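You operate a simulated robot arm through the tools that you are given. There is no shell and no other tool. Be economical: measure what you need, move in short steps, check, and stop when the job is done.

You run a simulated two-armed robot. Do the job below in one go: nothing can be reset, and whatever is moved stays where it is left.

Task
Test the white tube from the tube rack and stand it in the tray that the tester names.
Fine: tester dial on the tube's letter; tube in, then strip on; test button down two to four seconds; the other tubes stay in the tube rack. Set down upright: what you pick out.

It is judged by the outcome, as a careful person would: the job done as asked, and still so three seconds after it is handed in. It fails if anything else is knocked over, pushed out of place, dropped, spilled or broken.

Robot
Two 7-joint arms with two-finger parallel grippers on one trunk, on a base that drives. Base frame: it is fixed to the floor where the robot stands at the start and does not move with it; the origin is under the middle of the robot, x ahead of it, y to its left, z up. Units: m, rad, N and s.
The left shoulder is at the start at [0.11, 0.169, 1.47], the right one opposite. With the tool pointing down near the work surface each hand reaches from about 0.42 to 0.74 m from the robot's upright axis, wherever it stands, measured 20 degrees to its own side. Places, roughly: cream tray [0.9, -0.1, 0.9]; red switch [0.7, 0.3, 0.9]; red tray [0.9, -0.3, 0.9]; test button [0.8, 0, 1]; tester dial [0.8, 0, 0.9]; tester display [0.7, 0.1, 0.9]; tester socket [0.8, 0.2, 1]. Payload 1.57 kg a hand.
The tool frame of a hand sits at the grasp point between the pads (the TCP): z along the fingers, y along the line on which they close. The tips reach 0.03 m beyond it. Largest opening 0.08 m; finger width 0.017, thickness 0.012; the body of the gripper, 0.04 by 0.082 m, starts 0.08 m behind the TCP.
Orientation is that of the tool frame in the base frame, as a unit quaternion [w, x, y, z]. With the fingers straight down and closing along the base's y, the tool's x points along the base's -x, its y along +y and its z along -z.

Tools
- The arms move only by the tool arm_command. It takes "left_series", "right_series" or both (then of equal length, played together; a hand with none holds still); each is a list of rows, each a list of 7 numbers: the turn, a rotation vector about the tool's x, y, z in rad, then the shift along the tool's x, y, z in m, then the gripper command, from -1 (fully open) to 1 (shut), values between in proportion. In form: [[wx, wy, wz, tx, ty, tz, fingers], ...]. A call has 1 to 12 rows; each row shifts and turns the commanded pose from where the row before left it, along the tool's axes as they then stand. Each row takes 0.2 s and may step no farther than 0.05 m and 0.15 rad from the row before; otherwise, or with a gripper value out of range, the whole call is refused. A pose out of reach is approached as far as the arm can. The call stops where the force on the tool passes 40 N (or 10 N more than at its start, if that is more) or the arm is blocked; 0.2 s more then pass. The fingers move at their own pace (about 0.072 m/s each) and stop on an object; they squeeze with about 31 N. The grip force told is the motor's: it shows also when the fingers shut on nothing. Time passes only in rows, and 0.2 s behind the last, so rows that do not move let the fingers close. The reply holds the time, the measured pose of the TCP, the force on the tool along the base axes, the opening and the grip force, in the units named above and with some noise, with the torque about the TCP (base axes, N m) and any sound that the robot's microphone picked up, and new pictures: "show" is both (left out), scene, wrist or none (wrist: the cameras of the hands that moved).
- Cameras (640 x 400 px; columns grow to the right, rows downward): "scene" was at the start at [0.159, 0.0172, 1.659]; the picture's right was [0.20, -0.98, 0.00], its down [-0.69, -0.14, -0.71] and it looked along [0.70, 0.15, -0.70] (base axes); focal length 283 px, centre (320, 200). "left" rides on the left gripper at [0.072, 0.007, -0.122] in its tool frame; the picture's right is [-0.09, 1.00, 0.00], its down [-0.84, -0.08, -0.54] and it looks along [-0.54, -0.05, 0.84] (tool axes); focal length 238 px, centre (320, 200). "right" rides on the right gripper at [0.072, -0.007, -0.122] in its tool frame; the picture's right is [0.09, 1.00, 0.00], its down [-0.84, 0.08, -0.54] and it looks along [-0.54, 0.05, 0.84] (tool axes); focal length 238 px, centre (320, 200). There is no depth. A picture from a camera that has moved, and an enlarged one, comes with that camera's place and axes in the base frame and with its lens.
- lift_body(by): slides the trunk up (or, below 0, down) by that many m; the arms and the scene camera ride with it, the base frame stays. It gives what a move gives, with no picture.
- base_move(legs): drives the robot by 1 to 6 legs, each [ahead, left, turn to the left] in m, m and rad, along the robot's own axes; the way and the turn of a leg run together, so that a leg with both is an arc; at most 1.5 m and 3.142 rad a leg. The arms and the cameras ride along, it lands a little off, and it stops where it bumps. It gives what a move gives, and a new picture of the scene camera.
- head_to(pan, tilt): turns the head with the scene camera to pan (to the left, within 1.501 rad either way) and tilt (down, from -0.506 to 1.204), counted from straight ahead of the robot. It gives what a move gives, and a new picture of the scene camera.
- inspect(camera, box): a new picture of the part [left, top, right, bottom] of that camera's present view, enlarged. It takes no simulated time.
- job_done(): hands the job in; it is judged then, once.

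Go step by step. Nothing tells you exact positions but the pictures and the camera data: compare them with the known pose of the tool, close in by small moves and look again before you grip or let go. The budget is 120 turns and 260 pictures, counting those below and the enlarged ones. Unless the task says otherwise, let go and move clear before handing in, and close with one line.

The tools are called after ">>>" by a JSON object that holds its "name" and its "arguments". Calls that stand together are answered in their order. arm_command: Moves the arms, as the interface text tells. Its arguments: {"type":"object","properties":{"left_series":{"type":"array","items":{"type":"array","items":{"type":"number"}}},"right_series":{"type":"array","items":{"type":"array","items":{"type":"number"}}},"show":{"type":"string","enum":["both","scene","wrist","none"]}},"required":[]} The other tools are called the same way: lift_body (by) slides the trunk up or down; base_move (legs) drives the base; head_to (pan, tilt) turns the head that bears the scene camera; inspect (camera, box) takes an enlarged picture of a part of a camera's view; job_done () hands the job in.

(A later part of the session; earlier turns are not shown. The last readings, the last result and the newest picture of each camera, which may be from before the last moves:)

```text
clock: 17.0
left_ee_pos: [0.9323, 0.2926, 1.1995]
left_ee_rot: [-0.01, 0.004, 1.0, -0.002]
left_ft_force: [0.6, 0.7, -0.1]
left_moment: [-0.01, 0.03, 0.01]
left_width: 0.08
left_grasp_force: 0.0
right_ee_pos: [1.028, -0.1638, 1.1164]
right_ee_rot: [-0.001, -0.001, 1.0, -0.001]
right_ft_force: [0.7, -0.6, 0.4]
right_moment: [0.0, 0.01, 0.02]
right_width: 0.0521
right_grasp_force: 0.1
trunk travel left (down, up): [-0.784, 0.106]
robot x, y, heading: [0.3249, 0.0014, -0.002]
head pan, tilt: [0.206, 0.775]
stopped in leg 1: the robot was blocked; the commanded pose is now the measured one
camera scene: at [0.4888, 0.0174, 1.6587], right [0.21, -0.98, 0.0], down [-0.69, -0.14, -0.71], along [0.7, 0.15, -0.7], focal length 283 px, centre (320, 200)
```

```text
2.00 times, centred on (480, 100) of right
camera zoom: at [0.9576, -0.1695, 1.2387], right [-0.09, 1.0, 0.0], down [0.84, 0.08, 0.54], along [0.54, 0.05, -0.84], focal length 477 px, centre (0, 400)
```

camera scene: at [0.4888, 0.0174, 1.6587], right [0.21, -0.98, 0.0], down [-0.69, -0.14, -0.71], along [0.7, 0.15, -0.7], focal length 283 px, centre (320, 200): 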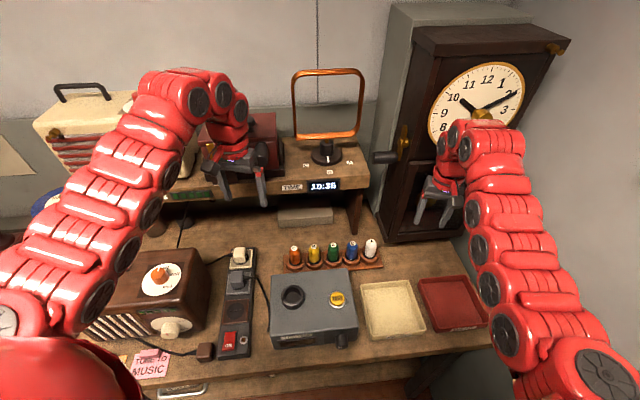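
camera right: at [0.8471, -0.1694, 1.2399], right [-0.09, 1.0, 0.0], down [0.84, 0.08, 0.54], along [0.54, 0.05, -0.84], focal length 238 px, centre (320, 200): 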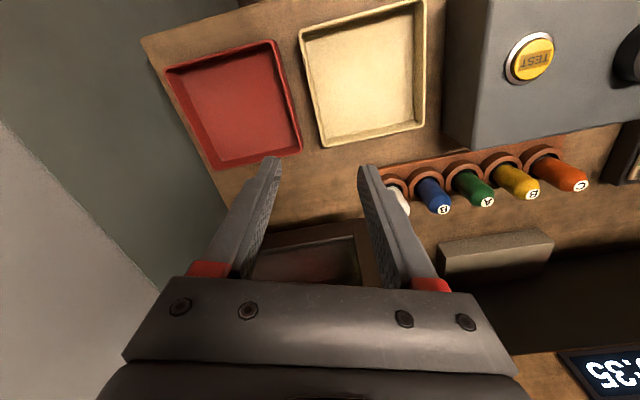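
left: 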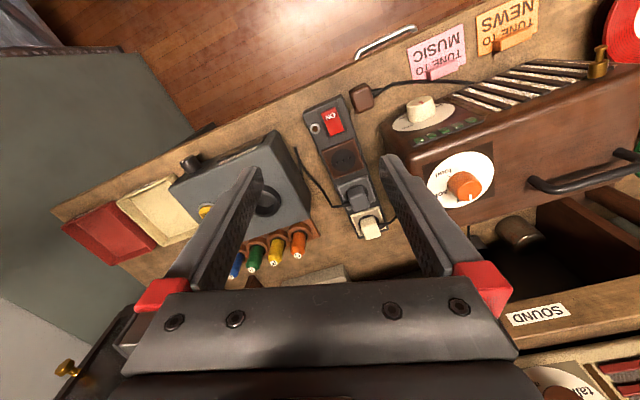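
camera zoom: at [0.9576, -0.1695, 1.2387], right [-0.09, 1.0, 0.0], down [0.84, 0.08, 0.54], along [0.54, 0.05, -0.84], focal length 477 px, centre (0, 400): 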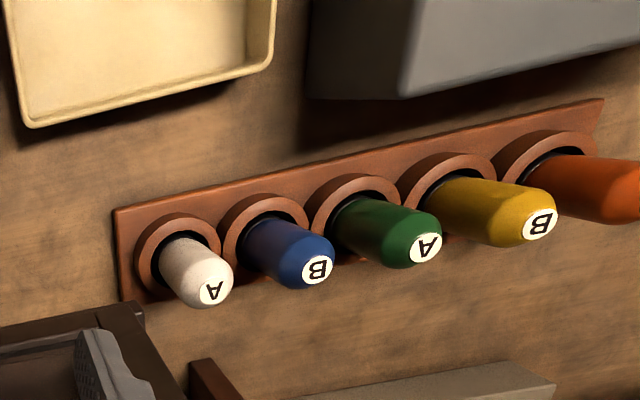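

The base stopped against the bench; the rack has not moved (white tube still ≈ (1.048, −0.030)). I'll bring the right hand above the white tube.

>>> {"name": "arm_command", "arguments": {"right_series": [[0, 0, 0, -0.005, 0.0335, 0.0165, -0.3], [0, 0, 0, -0.005, 0.0335, 0.0165, -0.3], [0, 0, 0, -0.005, 0.0335, 0.0165, -0.3], [0, 0, 0, -0.005, 0.0335, 0.0165, -0.3], [0, 0, -0.145, 0, 0, 0, -0.3], [0, 0, -0.145, 0, 0, 0, -0.3]]}}

>>> {"name": "inspect", "arguments": {"camera": "left", "box": [0, 0, 640, 400]}}

```text
clock: 17.5
left_ee_pos: [0.9268, 0.2921, 1.2013]
left_ee_rot: [-0.009, 0.004, 1.0, -0.003]
left_ft_force: [0.6, -0.6, -0.8]
left_moment: [-0.02, 0.07, -0.02]
left_width: 0.0801
left_grasp_force: 0.0
right_ee_pos: [1.0296, -0.1283, 1.1004]
right_ee_rot: [-0.003, 0.005, 1.0, -0.005]
right_ft_force: [-35.2, -2.4, 14.2]
right_moment: [0.46, -4.47, 0.4]
right_width: 0.052
right_grasp_force: 0.2
trunk travel left (down, up): [-0.784, 0.106]
robot x, y, heading: [0.3285, -0.0013, -0.0]
head pan, tilt: [0.206, 0.775]
stopped in row 2 (right hand): the force on the tool passed its limit at 57 N (the readings are from after the stop); the commanded pose is now the measured one
camera scene: at [0.4834, 0.0177, 1.6594], right [0.2, -0.98, 0.0], down [-0.68, -0.14, -0.72], along [0.7, 0.15, -0.7], focal length 283 px, centre (320, 200)
camera right: at [0.9589, -0.1336, 1.2236], right [-0.09, 1.0, -0.01], down [0.84, 0.08, 0.54], along [0.54, 0.04, -0.84], focal length 238 px, centre (320, 200)
```

scene: 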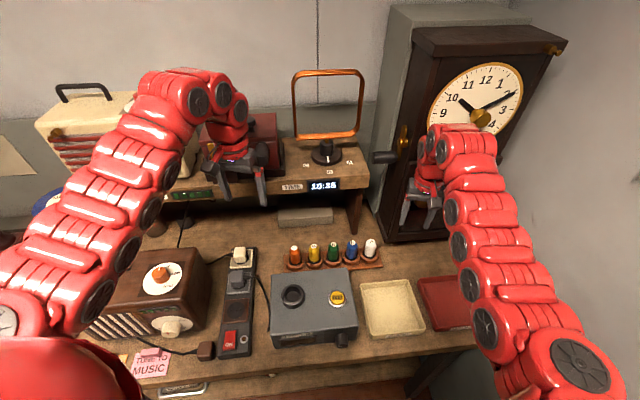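
right: 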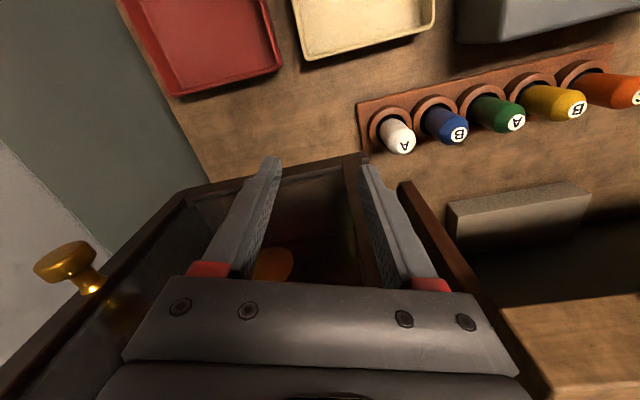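

```text
1.00 times, centred on (320, 200) of left (not enlarged: the box is as wide or as high as the picture)
camera zoom: at [0.8587, 0.3006, 1.325], right [0.1, 0.99, -0.01], down [0.85, -0.08, 0.53], along [0.53, -0.06, -0.85], focal length 238 px, centre (320, 200)
```

zoom: 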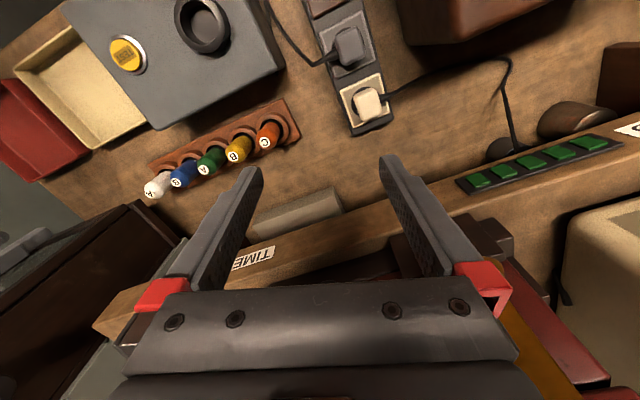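

The hand's upper body touched the clock case (contact about z ≈ 1.23). I back it off at once, and check the left hand's surroundings.

>>> {"name": "arm_command", "arguments": {"right_series": [[0, 0, 0, 0.025, 0, 0, -0.3], [0, 0, 0, 0.025, 0, 0, -0.3]]}}

>>> {"name": "inspect", "arguments": {"camera": "scene", "box": [160, 80, 320, 220]}}

>>> {"name": "inspect", "arguments": {"camera": "scene", "box": [360, 20, 560, 260]}}

```text
clock: 18.1
left_ee_pos: [0.9282, 0.2931, 1.2032]
left_ee_rot: [-0.007, 0.004, 1.0, -0.003]
left_ft_force: [0.2, -0.4, -0.5]
left_moment: [0.01, -0.03, 0.03]
left_width: 0.08
left_grasp_force: 0.0
right_ee_pos: [0.98, -0.1288, 1.1013]
right_ee_rot: [0.0, 0.004, 1.0, -0.004]
right_ft_force: [-0.4, -0.1, 0.4]
right_moment: [0.03, -0.04, 0.04]
right_width: 0.0517
right_grasp_force: 0.0
trunk travel left (down, up): [-0.784, 0.106]
robot x, y, heading: [0.3307, -0.0009, -0.002]
head pan, tilt: [0.206, 0.775]
camera scene: at [0.4837, 0.0173, 1.6593], right [0.21, -0.98, 0.0], down [-0.68, -0.14, -0.72], along [0.7, 0.15, -0.7], focal length 283 px, centre (320, 200)
camera right: at [0.9098, -0.1325, 1.2231], right [-0.09, 1.0, -0.01], down [0.84, 0.08, 0.54], along [0.54, 0.04, -0.84], focal length 238 px, centre (320, 200)
```

scene: 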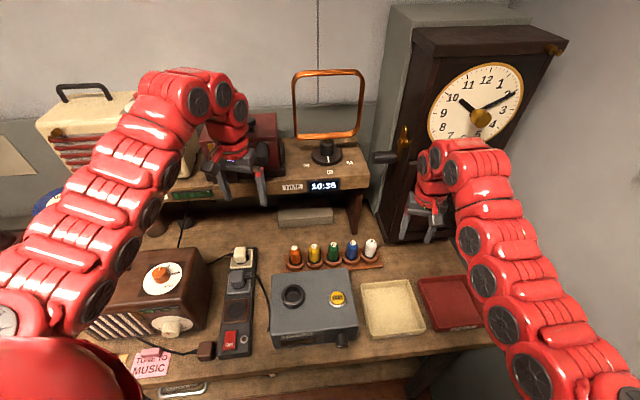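
right: 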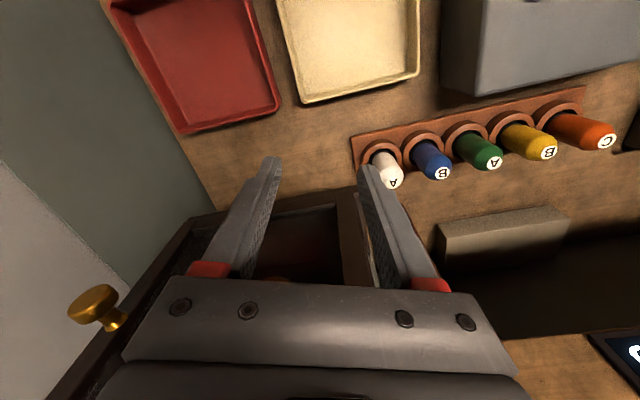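

```text
2.86 times, centred on (240, 150) of scene
camera zoom: at [0.4837, 0.0173, 1.6593], right [0.21, -0.98, 0.0], down [-0.68, -0.14, -0.72], along [0.7, 0.15, -0.7], focal length 809 px, centre (549, 343)
```

zoom: 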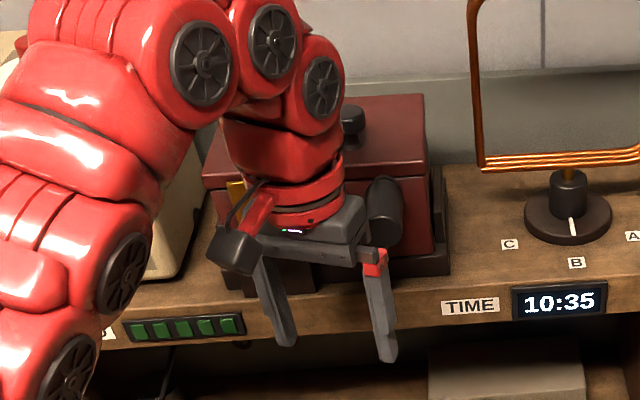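

```text
1.67 times, centred on (460, 140) of scene
camera zoom: at [0.4837, 0.0173, 1.6593], right [0.21, -0.98, 0.0], down [-0.68, -0.14, -0.72], along [0.7, 0.15, -0.7], focal length 472 px, centre (87, 300)
```

zoom: 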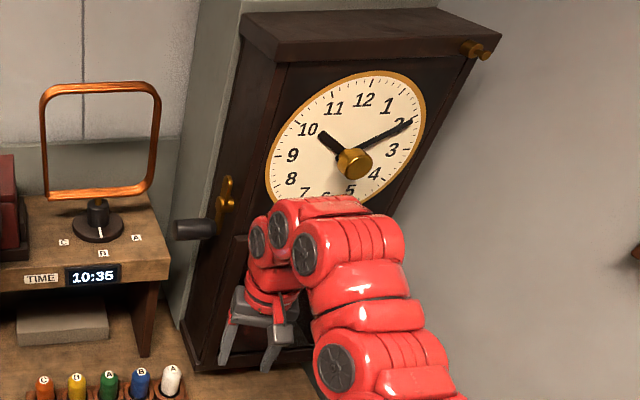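

The clock's crank handle hangs at about (1.06, −0.02, 1.26), right above the white tube, so a vertical hand won't fit. I'll take the tube with the hand leaned back 0.4 rad: yaw and pitch here first, then move in front of the tube.

>>> {"name": "arm_command", "arguments": {"right_series": [[0, 0, -0.145, 0, 0, 0, -0.3], [0, 0, -0.145, 0, 0, 0, -0.3], [0, -0.133, 0, 0, 0, 0, -0.3], [0, -0.133, 0, 0, 0, 0, -0.3], [0, -0.133, 0, 0, 0, 0, -0.3], [0, 0, 0, -0.0067, 0.025, 0.0241, -0.3], [0, 0, 0, -0.0067, 0.025, 0.0241, -0.3], [0, 0, 0, -0.0067, 0.025, 0.0241, -0.3], [0, 0, 0, 0, 0, 0, -0.3]]}}

```text
clock: 20.1
left_ee_pos: [0.9306, 0.2908, 1.2005]
left_ee_rot: [-0.009, 0.004, 1.0, -0.003]
left_ft_force: [0.9, -0.3, 1.5]
left_moment: [0.01, -0.02, -0.03]
left_width: 0.0801
left_grasp_force: 0.1
right_ee_pos: [1.0196, -0.0416, 1.0357]
right_ee_rot: [0.163, -0.139, 0.977, 0.021]
right_ft_force: [-0.8, -0.5, 0.5]
right_moment: [0.02, 0.01, -0.01]
right_width: 0.052
right_grasp_force: 0.2
right hand out of reach, approached as far as the arm can: row 3, 4
trunk travel left (down, up): [-0.784, 0.106]
robot x, y, heading: [0.3263, 0.0022, -0.002]
head pan, tilt: [0.206, 0.775]
camera scene: at [0.4864, 0.0163, 1.6591], right [0.2, -0.98, 0.0], down [-0.69, -0.14, -0.71], along [0.7, 0.15, -0.7], focal length 283 px, centre (320, 200)
camera right: at [0.9188, -0.0771, 1.1283], right [-0.36, 0.93, -0.03], down [0.57, 0.25, 0.78], along [0.74, 0.26, -0.62], focal length 238 px, centre (320, 200)
```

scene: 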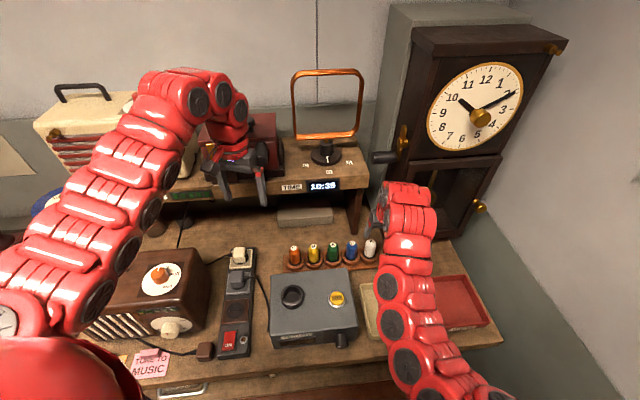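
right: 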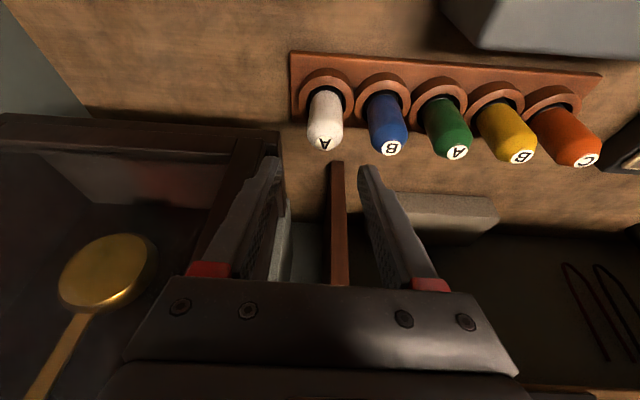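

The hand is aligned with the row; the white tube confirmed at (1.049, −0.029). I advance part way and look.

>>> {"name": "arm_command", "arguments": {"right_series": [[0, 0, 0, 0.0046, 0.0041, 0.0, -0.3], [0, 0, 0, 0, 0, 0.03, -0.3], [0, 0, 0, 0, 0, 0.03, -0.3], [0, 0, 0, 0, 0, 0, -0.3]], "show": "wrist"}}

>>> {"name": "inspect", "arguments": {"camera": "scene", "box": [300, 130, 460, 290]}}

```text
clock: 21.1
left_ee_pos: [0.9291, 0.292, 1.2019]
left_ee_rot: [-0.008, 0.004, 1.0, -0.002]
left_ft_force: [0.5, 0.0, 0.4]
left_moment: [-0.03, 0.0, -0.01]
left_width: 0.0801
left_grasp_force: 0.0
right_ee_pos: [1.0327, -0.0346, 0.9774]
right_ee_rot: [0.163, -0.139, 0.977, 0.02]
right_ft_force: [0.7, 0.4, 1.0]
right_moment: [0.0, 0.0, -0.01]
right_width: 0.0522
right_grasp_force: 0.0
trunk travel left (down, up): [-0.784, 0.106]
robot x, y, heading: [0.3289, 0.0029, 0.0]
head pan, tilt: [0.206, 0.775]
camera right: at [0.9325, -0.0693, 1.0697], right [-0.36, 0.93, -0.04], down [0.57, 0.25, 0.78], along [0.74, 0.26, -0.62], focal length 238 px, centre (320, 200)
```

right: 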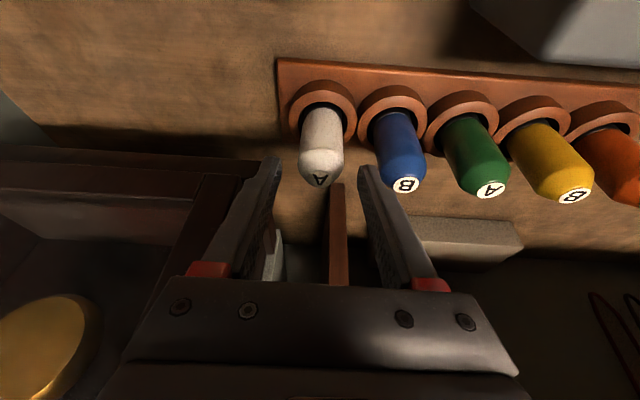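

```text
2.50 times, centred on (380, 210) of scene
camera zoom: at [0.4855, 0.0173, 1.6591], right [0.2, -0.98, 0.0], down [-0.68, -0.14, -0.71], along [0.7, 0.15, -0.7], focal length 708 px, centre (170, 175)
```

zoom: 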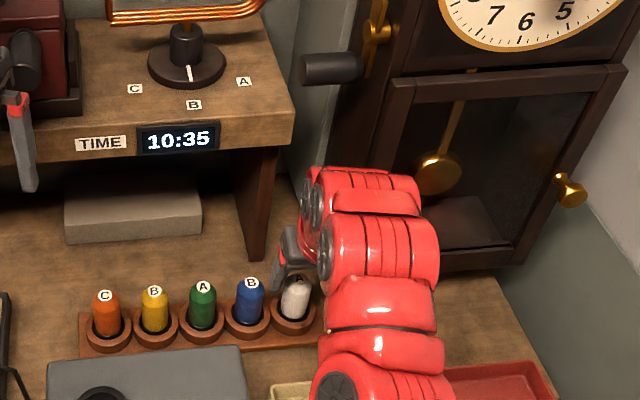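

>>> {"name": "arm_command", "arguments": {"right_series": [[0, 0, 0, 0, 0.0008, 0.024, -0.3], [0, 0, 0, 0, 0, 0.024, -0.3], [0, 0, 0, 0, 0, 0, -0.3]], "show": "wrist"}}

>>> {"name": "inspect", "arguments": {"camera": "scene", "box": [320, 210, 420, 290]}}

>>> {"name": "inspect", "arguments": {"camera": "left", "box": [120, 80, 320, 240]}}

```text
clock: 21.9
left_ee_pos: [0.93, 0.2914, 1.2013]
left_ee_rot: [-0.008, 0.004, 1.0, -0.003]
left_ft_force: [-0.1, -0.1, -0.5]
left_moment: [0.04, 0.01, 0.01]
left_width: 0.0801
left_grasp_force: 0.1
right_ee_pos: [1.0472, -0.0295, 0.9304]
right_ee_rot: [0.163, -0.14, 0.977, 0.021]
right_ft_force: [-0.9, 0.5, 0.7]
right_moment: [-0.05, 0.02, 0.0]
right_width: 0.0517
right_grasp_force: 0.1
trunk travel left (down, up): [-0.784, 0.106]
robot x, y, heading: [0.3281, 0.0008, -0.002]
head pan, tilt: [0.206, 0.775]
camera right: at [0.9468, -0.0644, 1.0233], right [-0.36, 0.93, -0.04], down [0.57, 0.25, 0.78], along [0.74, 0.26, -0.62], focal length 238 px, centre (320, 200)
```

right: 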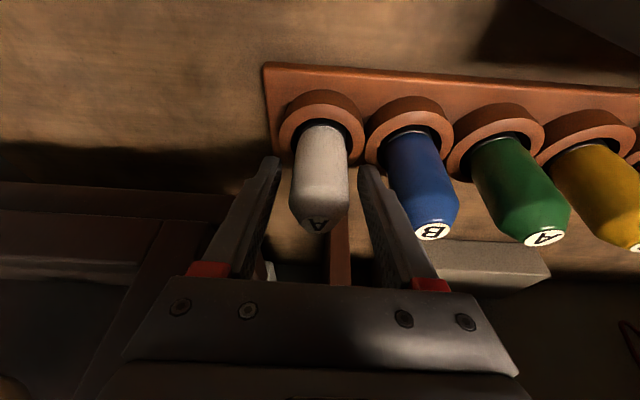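

```text
5.00 times, centred on (370, 250) of scene
camera zoom: at [0.4858, 0.0172, 1.6591], right [0.2, -0.98, 0.0], down [-0.68, -0.14, -0.71], along [0.7, 0.15, -0.7], focal length 1416 px, centre (70, -50)
```

zoom: 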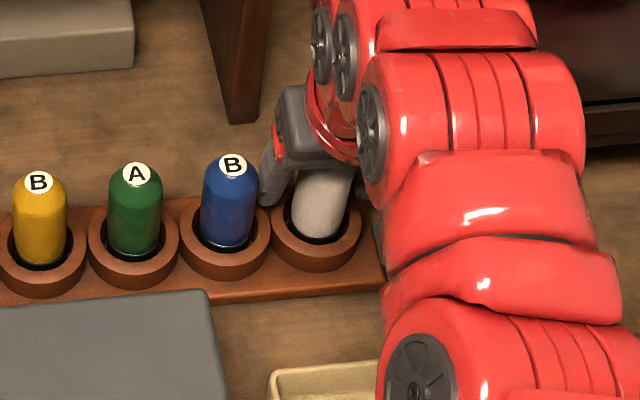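

```text
2.50 times, centred on (220, 160) of left
camera zoom: at [0.8608, 0.3002, 1.3244], right [0.1, 0.99, -0.01], down [0.85, -0.08, 0.53], along [0.53, -0.06, -0.85], focal length 596 px, centre (570, 300)
```

zoom: 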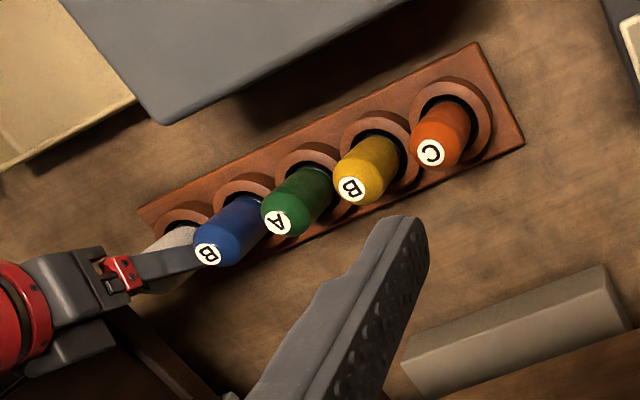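

The tube is centred between the fingers with the blue tube clear. Closing.

>>> {"name": "arm_command", "arguments": {"right_series": [[0, 0, 0, 0, 0, 0, 0.5], [0, 0, 0, 0, 0, 0, 0.5], [0, 0, 0, 0, 0, 0, 0.5]], "show": "wrist"}}

```text
clock: 22.7
left_ee_pos: [0.93, 0.2923, 1.2015]
left_ee_rot: [-0.009, 0.005, 1.0, -0.003]
left_ft_force: [0.8, 0.6, -0.1]
left_moment: [0.0, 0.01, -0.01]
left_width: 0.0803
left_grasp_force: 0.0
right_ee_pos: [1.0478, -0.0286, 0.931]
right_ee_rot: [0.161, -0.139, 0.977, 0.02]
right_ft_force: [-0.5, 0.6, -0.6]
right_moment: [0.03, 0.0, -0.01]
right_width: 0.0324
right_grasp_force: 14.5
trunk travel left (down, up): [-0.784, 0.106]
robot x, y, heading: [0.3275, 0.0002, 0.001]
head pan, tilt: [0.206, 0.775]
camera right: at [0.947, -0.0647, 1.0233], right [-0.36, 0.93, -0.04], down [0.57, 0.25, 0.78], along [0.74, 0.26, -0.62], focal length 238 px, centre (320, 200)
```

right: 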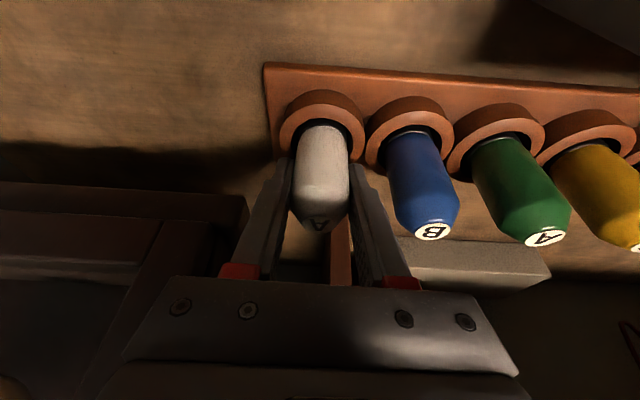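

Gripped at 0.032 m. I lift straight up 4 cm with a firm grip and check.

>>> {"name": "arm_command", "arguments": {"right_series": [[0, 0, 0, 0, 0, 0, 0.9], [0, 0, 0, -0.0065, 0, -0.019, 0.9], [0, 0, 0, -0.0065, 0, -0.019, 0.9], [0, 0, 0, 0, 0, 0, 0.9]], "show": "wrist"}}

>>> {"name": "inspect", "arguments": {"camera": "left", "box": [120, 80, 320, 240]}}

```text
clock: 23.7
left_ee_pos: [0.9307, 0.2921, 1.2009]
left_ee_rot: [-0.009, 0.004, 1.0, -0.003]
left_ft_force: [0.2, -0.2, 0.0]
left_moment: [0.01, 0.0, 0.02]
left_width: 0.0799
left_grasp_force: 0.0
right_ee_pos: [1.0473, -0.0277, 0.9716]
right_ee_rot: [0.163, -0.139, 0.977, 0.02]
right_ft_force: [-0.5, -0.1, 0.3]
right_moment: [0.0, 0.04, -0.01]
right_width: 0.0331
right_grasp_force: 14.1
trunk travel left (down, up): [-0.784, 0.106]
robot x, y, heading: [0.3286, 0.0004, -0.003]
head pan, tilt: [0.206, 0.775]
camera right: at [0.9473, -0.0645, 1.0639], right [-0.36, 0.93, -0.04], down [0.57, 0.25, 0.78], along [0.74, 0.26, -0.62], focal length 238 px, centre (320, 200)
```

right: 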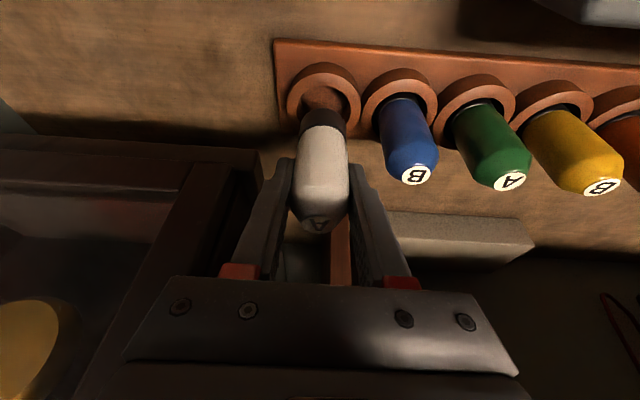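

```text
2.50 times, centred on (220, 160) of left
camera zoom: at [0.8613, 0.3, 1.3242], right [0.1, 0.99, -0.01], down [0.85, -0.08, 0.53], along [0.52, -0.06, -0.85], focal length 596 px, centre (570, 300)
```

zoom: 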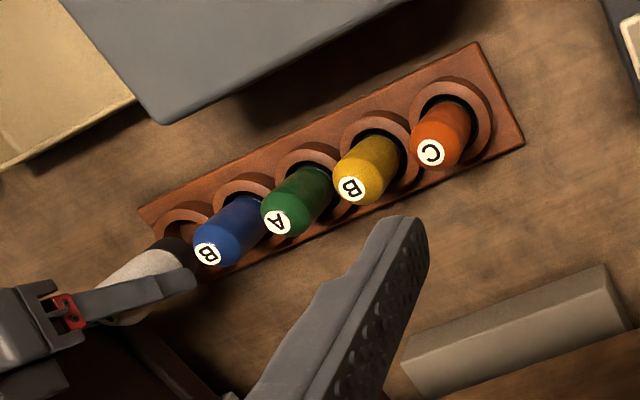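

The white tube is out; its base is about 5.4 cm below the TCP. I raise it back from the crank, then drive back and left so the socket comes into the right hand's good reach.

>>> {"name": "arm_command", "arguments": {"right_series": [[0, 0, 0, 0.0085, 0.0056, -0.0347, 0.9], [0, 0, 0, 0.0085, 0.0056, -0.0347, 0.9], [0, 0, 0, 0.0085, 0.0056, -0.0347, 0.9], [0, 0, 0, -0.0065, 0, -0.019, 0.9]], "show": "none"}}

>>> {"name": "base_move", "arguments": {"legs": [[-0.2, 0, 0], [0, 0.19, 0]]}}

>>> {"name": "inspect", "arguments": {"camera": "right", "box": [0, 0, 640, 400]}}

```text
clock: 24.7
left_ee_pos: [0.9298, 0.2935, 1.2006]
left_ee_rot: [-0.009, 0.005, 1.0, -0.002]
left_ft_force: [0.2, 0.1, 1.0]
left_moment: [0.0, 0.0, -0.01]
left_width: 0.08
left_grasp_force: 0.0
right_ee_pos: [0.9876, -0.0279, 1.0819]
right_ee_rot: [0.163, -0.139, 0.977, 0.02]
right_ft_force: [1.3, -0.2, -0.8]
right_moment: [-0.01, -0.01, -0.02]
right_width: 0.0326
right_grasp_force: 14.5
trunk travel left (down, up): [-0.784, 0.106]
robot x, y, heading: [0.3285, 0.0001, 0.001]
head pan, tilt: [0.206, 0.775]
```

```text
clock: 27.5
left_ee_pos: [0.7298, 0.4819, 1.2022]
left_ee_rot: [-0.009, 0.005, 1.0, -0.003]
left_ft_force: [-0.2, -0.3, 1.2]
left_moment: [0.02, 0.02, 0.03]
left_width: 0.0798
left_grasp_force: 0.0
right_ee_pos: [0.7874, 0.1619, 1.0825]
right_ee_rot: [0.162, -0.139, 0.977, 0.02]
right_ft_force: [-0.1, -0.1, -0.9]
right_moment: [0.04, -0.01, 0.01]
right_width: 0.0331
right_grasp_force: 14.0
trunk travel left (down, up): [-0.784, 0.106]
robot x, y, heading: [0.1252, 0.1895, 0.003]
head pan, tilt: [0.206, 0.775]
camera scene: at [0.2863, 0.2064, 1.6591], right [0.2, -0.98, 0.0], down [-0.69, -0.14, -0.71], along [0.7, 0.15, -0.7], focal length 283 px, centre (320, 200)
```

scene: 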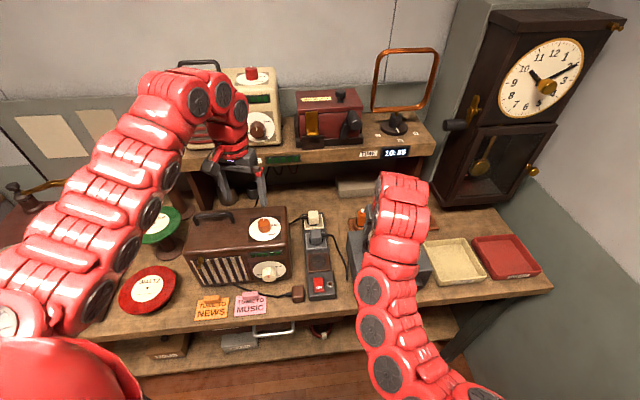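

```text
1.00 times, centred on (320, 200) of right (not enlarged: the box is as wide or as high as the picture)
camera zoom: at [0.6875, 0.1264, 1.1744], right [-0.36, 0.93, -0.03], down [0.57, 0.25, 0.78], along [0.74, 0.26, -0.62], focal length 238 px, centre (320, 200)
```

zoom: 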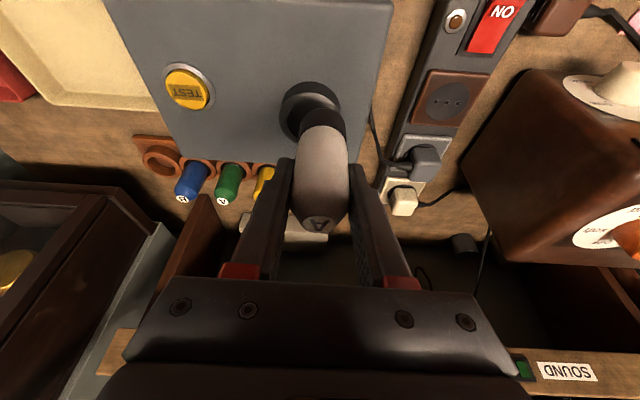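

>>> {"name": "inspect", "arguments": {"camera": "right", "box": [250, 60, 410, 240]}}

>>> {"name": "inspect", "arguments": {"camera": "scene", "box": [330, 180, 450, 300]}}

>>> {"name": "inspect", "arguments": {"camera": "left", "box": [0, 0, 640, 400]}}

```text
2.22 times, centred on (330, 150) of right
camera zoom: at [0.6875, 0.1264, 1.1744], right [-0.36, 0.93, -0.03], down [0.57, 0.25, 0.78], along [0.74, 0.26, -0.62], focal length 530 px, centre (298, 311)
```

zoom: 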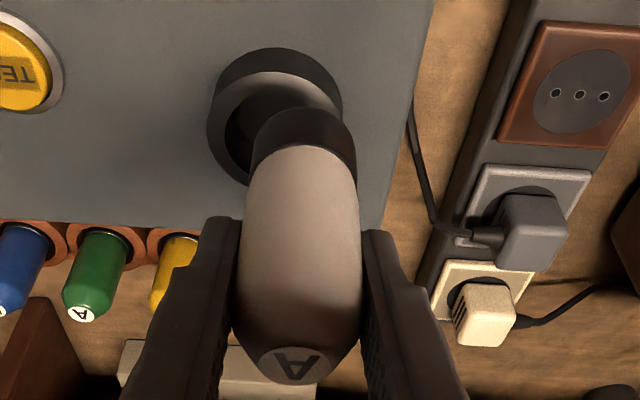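

```text
3.33 times, centred on (390, 240) of scene
camera zoom: at [0.2863, 0.2064, 1.6591], right [0.2, -0.98, 0.0], down [-0.69, -0.14, -0.71], along [0.7, 0.15, -0.7], focal length 944 px, centre (87, 67)
```

zoom: 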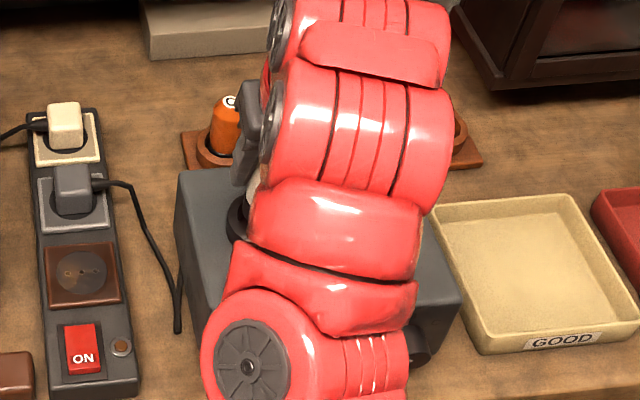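

```text
1.00 times, centred on (320, 200) of left (not enlarged: the box is as wide or as high as the picture)
camera zoom: at [0.661, 0.4897, 1.3245], right [0.1, 0.99, -0.01], down [0.85, -0.08, 0.53], along [0.52, -0.06, -0.85], focal length 238 px, centre (320, 200)
```

zoom: 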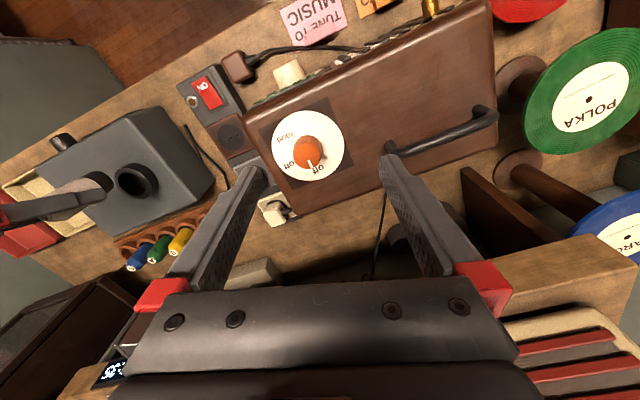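

>>> {"name": "inspect", "arguments": {"camera": "left", "box": [50, 120, 210, 260]}}

```text
2.86 times, centred on (130, 190) of left
camera zoom: at [0.661, 0.4897, 1.3245], right [0.1, 0.99, -0.01], down [0.85, -0.08, 0.53], along [0.52, -0.06, -0.85], focal length 681 px, centre (863, 229)
```

zoom: 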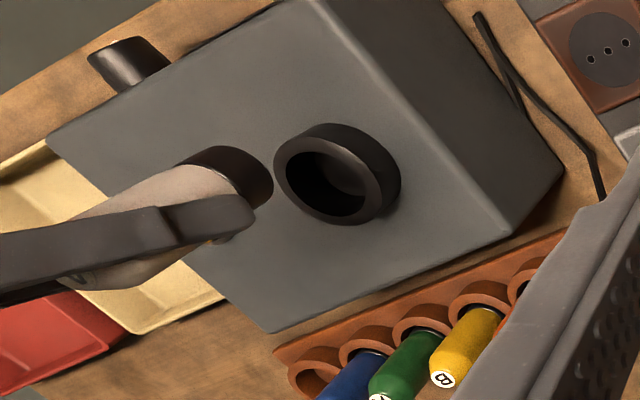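

Socket rim centre ≈ (0.813, 0.156, 0.97), tube bottom ≈ TCP − 0.058 and upright. I move over the socket, stop ~2 cm above and look from both sides.

>>> {"name": "arm_command", "arguments": {"right_series": [[0, 0, 0, -0.0216, -0.0132, 0.0074, 0.9], [0, 0, 0, 0.0113, 0.0002, 0.0332, 0.9], [0, 0, 0, 0, 0, 0, 0.9]], "show": "none"}}

>>> {"name": "inspect", "arguments": {"camera": "left", "box": [50, 120, 210, 260]}}

>>> {"name": "inspect", "arguments": {"camera": "right", "box": [250, 60, 410, 240]}}

```text
clock: 28.3
left_ee_pos: [0.7309, 0.4832, 1.2006]
left_ee_rot: [-0.009, 0.004, 1.0, -0.002]
left_ft_force: [0.6, -0.3, 0.6]
left_moment: [0.01, -0.02, 0.01]
left_width: 0.0802
left_grasp_force: 0.1
right_ee_pos: [0.8137, 0.1568, 1.0465]
right_ee_rot: [0.162, -0.139, 0.977, 0.019]
right_ft_force: [0.1, 0.2, 0.1]
right_moment: [0.0, -0.03, 0.01]
right_width: 0.0329
right_grasp_force: 13.8
trunk travel left (down, up): [-0.784, 0.106]
robot x, y, heading: [0.1254, 0.1954, 0.002]
head pan, tilt: [0.206, 0.775]
```

```text
2.86 times, centred on (130, 190) of left
camera zoom: at [0.6606, 0.4912, 1.3243], right [0.1, 0.99, -0.01], down [0.85, -0.08, 0.53], along [0.52, -0.06, -0.85], focal length 681 px, centre (863, 229)
```

zoom: 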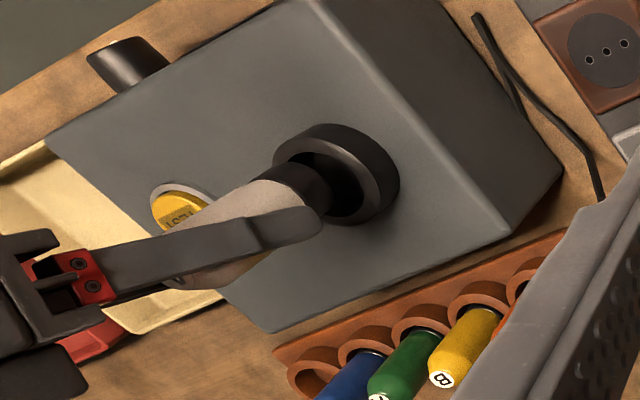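

```text
2.22 times, centred on (330, 150) of right
camera zoom: at [0.7127, 0.1213, 1.1397], right [-0.36, 0.93, -0.04], down [0.57, 0.25, 0.78], along [0.74, 0.26, -0.62], focal length 530 px, centre (298, 311)
```

zoom: 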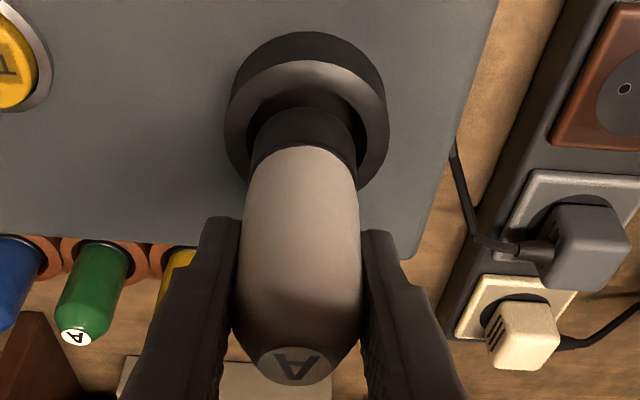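

Alignment looks good. I lower slowly into the socket.

>>> {"name": "arm_command", "arguments": {"right_series": [[0, 0, 0, 0.0049, -0.0015, 0.0142, 0.9], [0, 0, 0, 0.0032, 0, 0.0095, 0.9], [0, 0, 0, 0.0032, 0, 0.0095, 0.9], [0, 0, 0, 0, 0, 0, 0.9]], "show": "none"}}

>>> {"name": "inspect", "arguments": {"camera": "left", "box": [50, 120, 210, 260]}}

>>> {"name": "inspect", "arguments": {"camera": "right", "box": [250, 60, 410, 240]}}

```text
clock: 29.3
left_ee_pos: [0.7291, 0.4835, 1.2009]
left_ee_rot: [-0.007, 0.005, 1.0, -0.003]
left_ft_force: [-1.1, 0.1, 0.9]
left_moment: [0.02, 0.01, 0.0]
left_width: 0.0799
left_grasp_force: 0.0
right_ee_pos: [0.8137, 0.1548, 1.0122]
right_ee_rot: [0.162, -0.14, 0.977, 0.021]
right_ft_force: [-2.0, 2.8, 9.4]
right_moment: [0.02, 0.09, -0.04]
right_width: 0.0334
right_grasp_force: 13.6
trunk travel left (down, up): [-0.784, 0.106]
robot x, y, heading: [0.1272, 0.1905, -0.004]
head pan, tilt: [0.206, 0.775]
```

```text
2.86 times, centred on (130, 190) of left
camera zoom: at [0.6596, 0.4911, 1.3247], right [0.1, 0.99, -0.01], down [0.84, -0.08, 0.53], along [0.53, -0.06, -0.85], focal length 681 px, centre (863, 229)
```

zoom: 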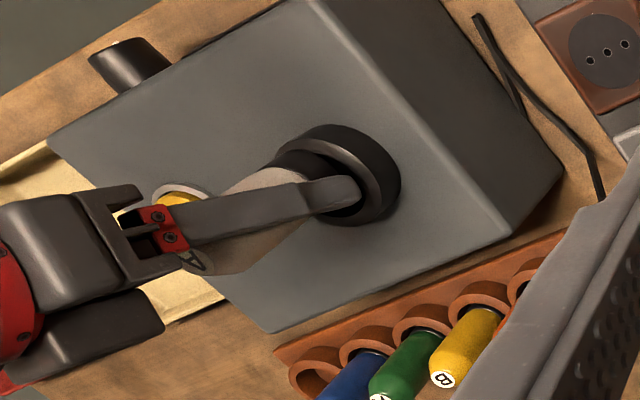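

```text
2.22 times, centred on (330, 150) of right
camera zoom: at [0.7124, 0.1192, 1.1049], right [-0.36, 0.93, -0.04], down [0.57, 0.25, 0.78], along [0.74, 0.26, -0.62], focal length 530 px, centre (298, 311)
```

zoom: 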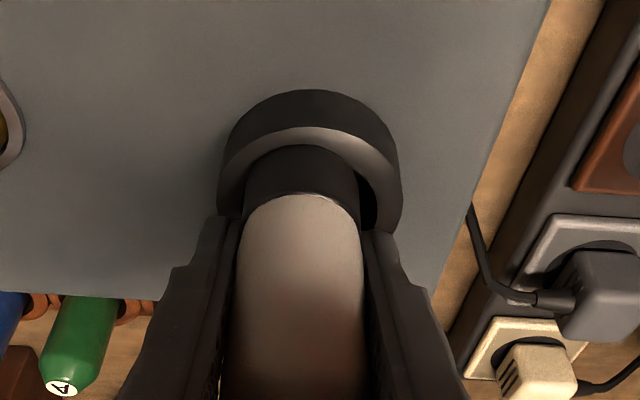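

Contact of 9 N; the tube rests against the −y side of the socket. I shift 2.5 mm toward +y and go on down gently.

>>> {"name": "arm_command", "arguments": {"right_series": [[0, 0, 0, -0.002, 0.0028, -0.003, 0.9], [0, 0, 0, 0.0016, 0, 0.0047, 0.9], [0, 0, 0, 0.0016, 0, 0.0047, 0.9]], "show": "none"}}

>>> {"name": "inspect", "arguments": {"camera": "right", "box": [250, 60, 410, 240]}}

```text
clock: 30.1
left_ee_pos: [0.7278, 0.4821, 1.2029]
left_ee_rot: [-0.007, 0.004, 1.0, -0.003]
left_ft_force: [0.0, -0.3, 0.8]
left_moment: [0.0, 0.01, 0.0]
left_width: 0.0801
left_grasp_force: 0.0
right_ee_pos: [0.8141, 0.1574, 1.0088]
right_ee_rot: [0.164, -0.138, 0.977, 0.019]
right_ft_force: [-0.4, -1.0, 21.4]
right_moment: [0.23, 0.12, 0.26]
right_width: 0.0331
right_grasp_force: 13.7
trunk travel left (down, up): [-0.784, 0.106]
robot x, y, heading: [0.1296, 0.1883, 0.001]
head pan, tilt: [0.206, 0.775]
```

```text
2.22 times, centred on (330, 150) of right
camera zoom: at [0.7121, 0.1214, 1.1003], right [-0.36, 0.93, -0.04], down [0.57, 0.25, 0.79], along [0.74, 0.26, -0.62], focal length 530 px, centre (298, 311)
```

zoom: 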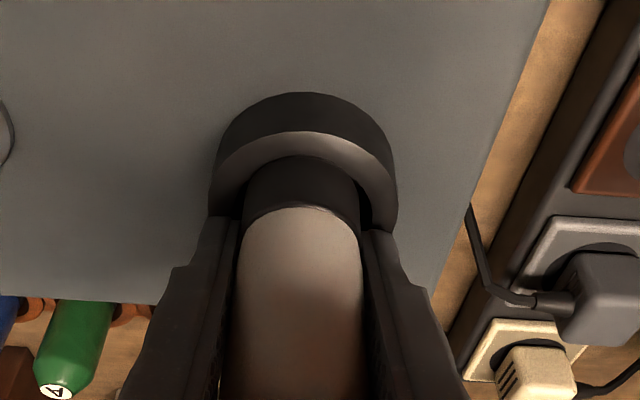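

>>> {"name": "inspect", "arguments": {"camera": "left", "box": [90, 140, 170, 210]}}

>>> {"name": "inspect", "arguments": {"camera": "right", "box": [290, 90, 380, 180]}}

```text
5.71 times, centred on (130, 175) of left
camera zoom: at [0.6585, 0.4904, 1.3258], right [0.1, 0.99, -0.01], down [0.84, -0.08, 0.53], along [0.53, -0.06, -0.85], focal length 1362 px, centre (1406, 343)
```

zoom: 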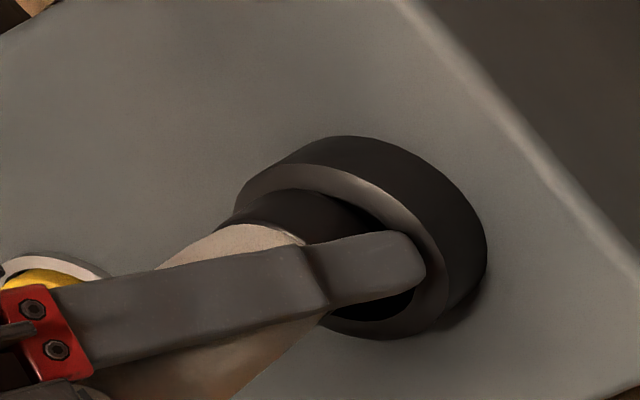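

```text
4.44 times, centred on (335, 135) of right
camera zoom: at [0.7121, 0.1214, 1.1003], right [-0.36, 0.93, -0.04], down [0.57, 0.25, 0.79], along [0.74, 0.26, -0.62], focal length 1059 px, centre (253, 489)
```

zoom: 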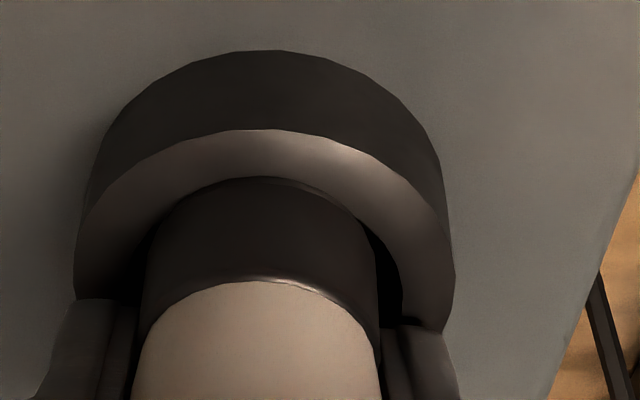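

The tube has slid up in the grip by about 2 cm: it is standing on the rim, not in the hole. I lift a little and re-measure both.

>>> {"name": "arm_command", "arguments": {"right_series": [[0, 0, 0, -0.0049, 0, -0.0142, 0.9], [0, 0, 0, 0, 0, 0, 0.9]], "show": "none"}}

>>> {"name": "inspect", "arguments": {"camera": "right", "box": [270, 60, 390, 240]}}

>>> {"name": "inspect", "arguments": {"camera": "left", "box": [70, 120, 170, 220]}}

>>> {"name": "inspect", "arguments": {"camera": "scene", "box": [330, 180, 450, 300]}}

```text
clock: 30.7
left_ee_pos: [0.7288, 0.4822, 1.2019]
left_ee_rot: [-0.008, 0.004, 1.0, -0.003]
left_ft_force: [1.1, -0.7, -0.1]
left_moment: [-0.04, 0.02, 0.03]
left_width: 0.0801
left_grasp_force: 0.0
right_ee_pos: [0.8134, 0.1582, 1.0201]
right_ee_rot: [0.162, -0.14, 0.977, 0.021]
right_ft_force: [0.6, -0.2, 0.2]
right_moment: [0.01, 0.0, 0.01]
right_width: 0.0332
right_grasp_force: 14.1
trunk travel left (down, up): [-0.784, 0.106]
robot x, y, heading: [0.1286, 0.1923, 0.0]
head pan, tilt: [0.206, 0.775]
```

```text
2.22 times, centred on (330, 150) of right
camera zoom: at [0.7134, 0.122, 1.1133], right [-0.36, 0.93, -0.04], down [0.57, 0.25, 0.78], along [0.74, 0.26, -0.62], focal length 530 px, centre (298, 311)
```

zoom: 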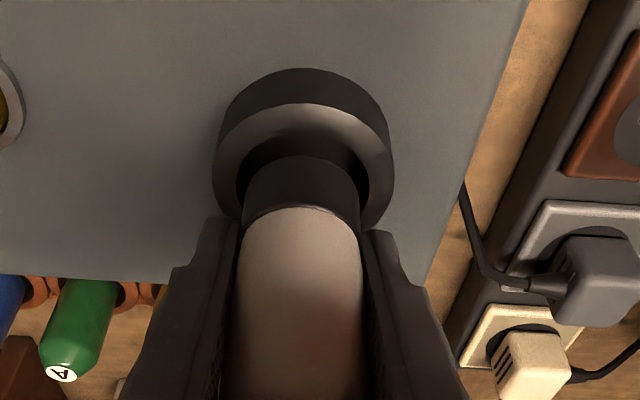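

```text
4.00 times, centred on (120, 170) of left
camera zoom: at [0.6601, 0.4906, 1.3246], right [0.1, 0.99, -0.01], down [0.85, -0.08, 0.53], along [0.53, -0.06, -0.85], focal length 953 px, centre (1120, 320)
```

zoom: 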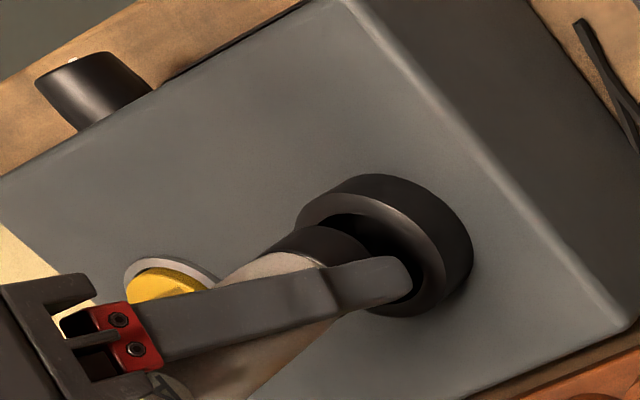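

```text
3.33 times, centred on (390, 240) of scene
camera zoom: at [0.2853, 0.2074, 1.6591], right [0.2, -0.98, 0.0], down [-0.68, -0.14, -0.71], along [0.7, 0.15, -0.7], focal length 944 px, centre (87, 67)
```

zoom: 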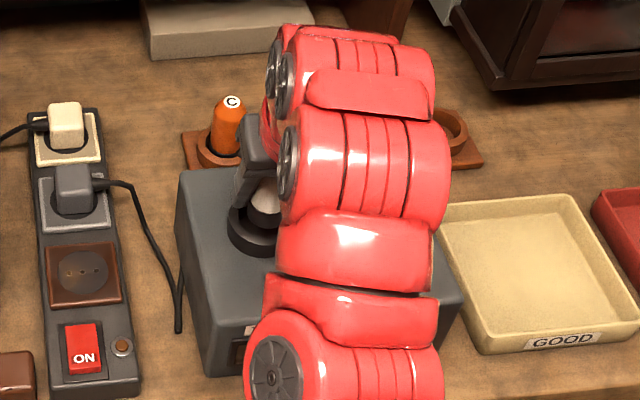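

The wrist view suggests that the hole is ~3 mm farther ahead. I shift by that and lower 15 mm.

>>> {"name": "arm_command", "arguments": {"right_series": [[0, 0, 0, -0.0024, -0.0014, 0.0009, 0.9], [0, 0, 0, 0.0019, 0, 0.0057, 0.9], [0, 0, 0, 0.0016, 0, 0.0047, 0.9], [0, 0, 0, 0.0013, 0, 0.0038, 0.9]], "show": "none"}}

>>> {"name": "inspect", "arguments": {"camera": "right", "box": [270, 60, 390, 240]}}

```text
clock: 31.7
left_ee_pos: [0.7292, 0.4825, 1.2026]
left_ee_rot: [-0.008, 0.004, 1.0, -0.003]
left_ft_force: [0.4, 0.6, -0.3]
left_moment: [-0.02, 0.01, -0.01]
left_width: 0.0803
left_grasp_force: 0.0
right_ee_pos: [0.817, 0.156, 1.0089]
right_ee_rot: [0.164, -0.139, 0.976, 0.02]
right_ft_force: [0.5, -1.0, 14.4]
right_moment: [-0.25, -0.05, 0.0]
right_width: 0.0332
right_grasp_force: 14.2
trunk travel left (down, up): [-0.784, 0.106]
robot x, y, heading: [0.1266, 0.1893, 0.004]
head pan, tilt: [0.206, 0.775]
```

```text
2.22 times, centred on (330, 150) of right
camera zoom: at [0.7161, 0.1215, 1.1002], right [-0.36, 0.93, -0.04], down [0.57, 0.25, 0.79], along [0.74, 0.26, -0.62], focal length 530 px, centre (298, 311)
```

zoom: 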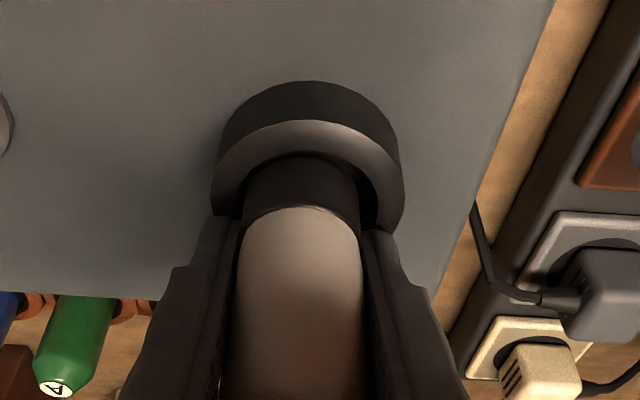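

The finger tips are now touching the rim and the tube is too high in the grip. I'll stand the tube on the free flat part of the tester's top, regrip it higher, and then insert it.

>>> {"name": "arm_command", "arguments": {"right_series": [[0, 0, 0, -0.0081, 0, -0.0237, 0.9], [0, 0, 0, -0.0205, -0.0281, 0.0072, 0.9], [0, 0, 0, -0.0204, -0.0281, 0.0071, 0.9], [0, 0, 0, 0.008, 0, 0.0232, 0.9], [0, 0, 0, 0.0065, 0, 0.019, 0.9], [0, 0, 0, 0, 0, 0, 0.9]], "show": "wrist"}}

>>> {"name": "inspect", "arguments": {"camera": "left", "box": [50, 120, 210, 260]}}

```text
clock: 33.1
left_ee_pos: [0.7296, 0.4827, 1.2005]
left_ee_rot: [-0.009, 0.005, 1.0, -0.002]
left_ft_force: [0.0, -0.6, -0.3]
left_moment: [-0.02, -0.02, -0.01]
left_width: 0.0799
left_grasp_force: 0.0
right_ee_pos: [0.8745, 0.1154, 0.9865]
right_ee_rot: [0.162, -0.139, 0.977, 0.021]
right_ft_force: [0.2, -0.1, 4.5]
right_moment: [0.02, -0.08, 0.02]
right_width: 0.0328
right_grasp_force: 13.7
trunk travel left (down, up): [-0.784, 0.106]
robot x, y, heading: [0.1283, 0.1927, 0.002]
head pan, tilt: [0.206, 0.775]
camera right: at [0.7738, 0.0795, 1.0795], right [-0.36, 0.93, -0.04], down [0.57, 0.25, 0.78], along [0.74, 0.26, -0.62], focal length 238 px, centre (320, 200)
```

right: 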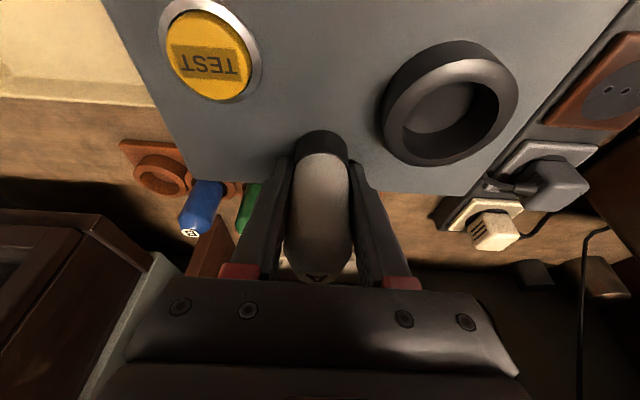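

```text
2.86 times, centred on (130, 190) of left
camera zoom: at [0.6606, 0.491, 1.3245], right [0.1, 0.99, -0.01], down [0.85, -0.08, 0.53], along [0.52, -0.06, -0.85], focal length 681 px, centre (863, 229)
```

zoom: 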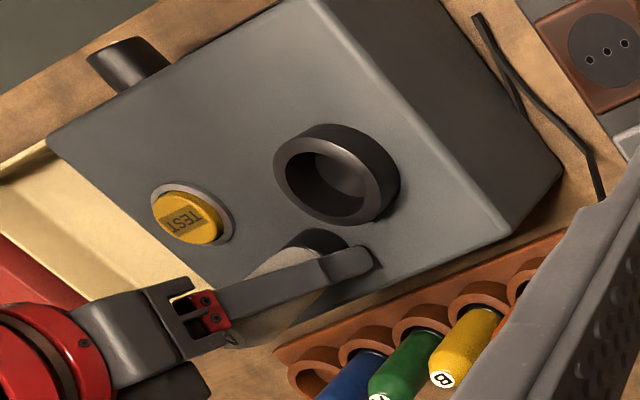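

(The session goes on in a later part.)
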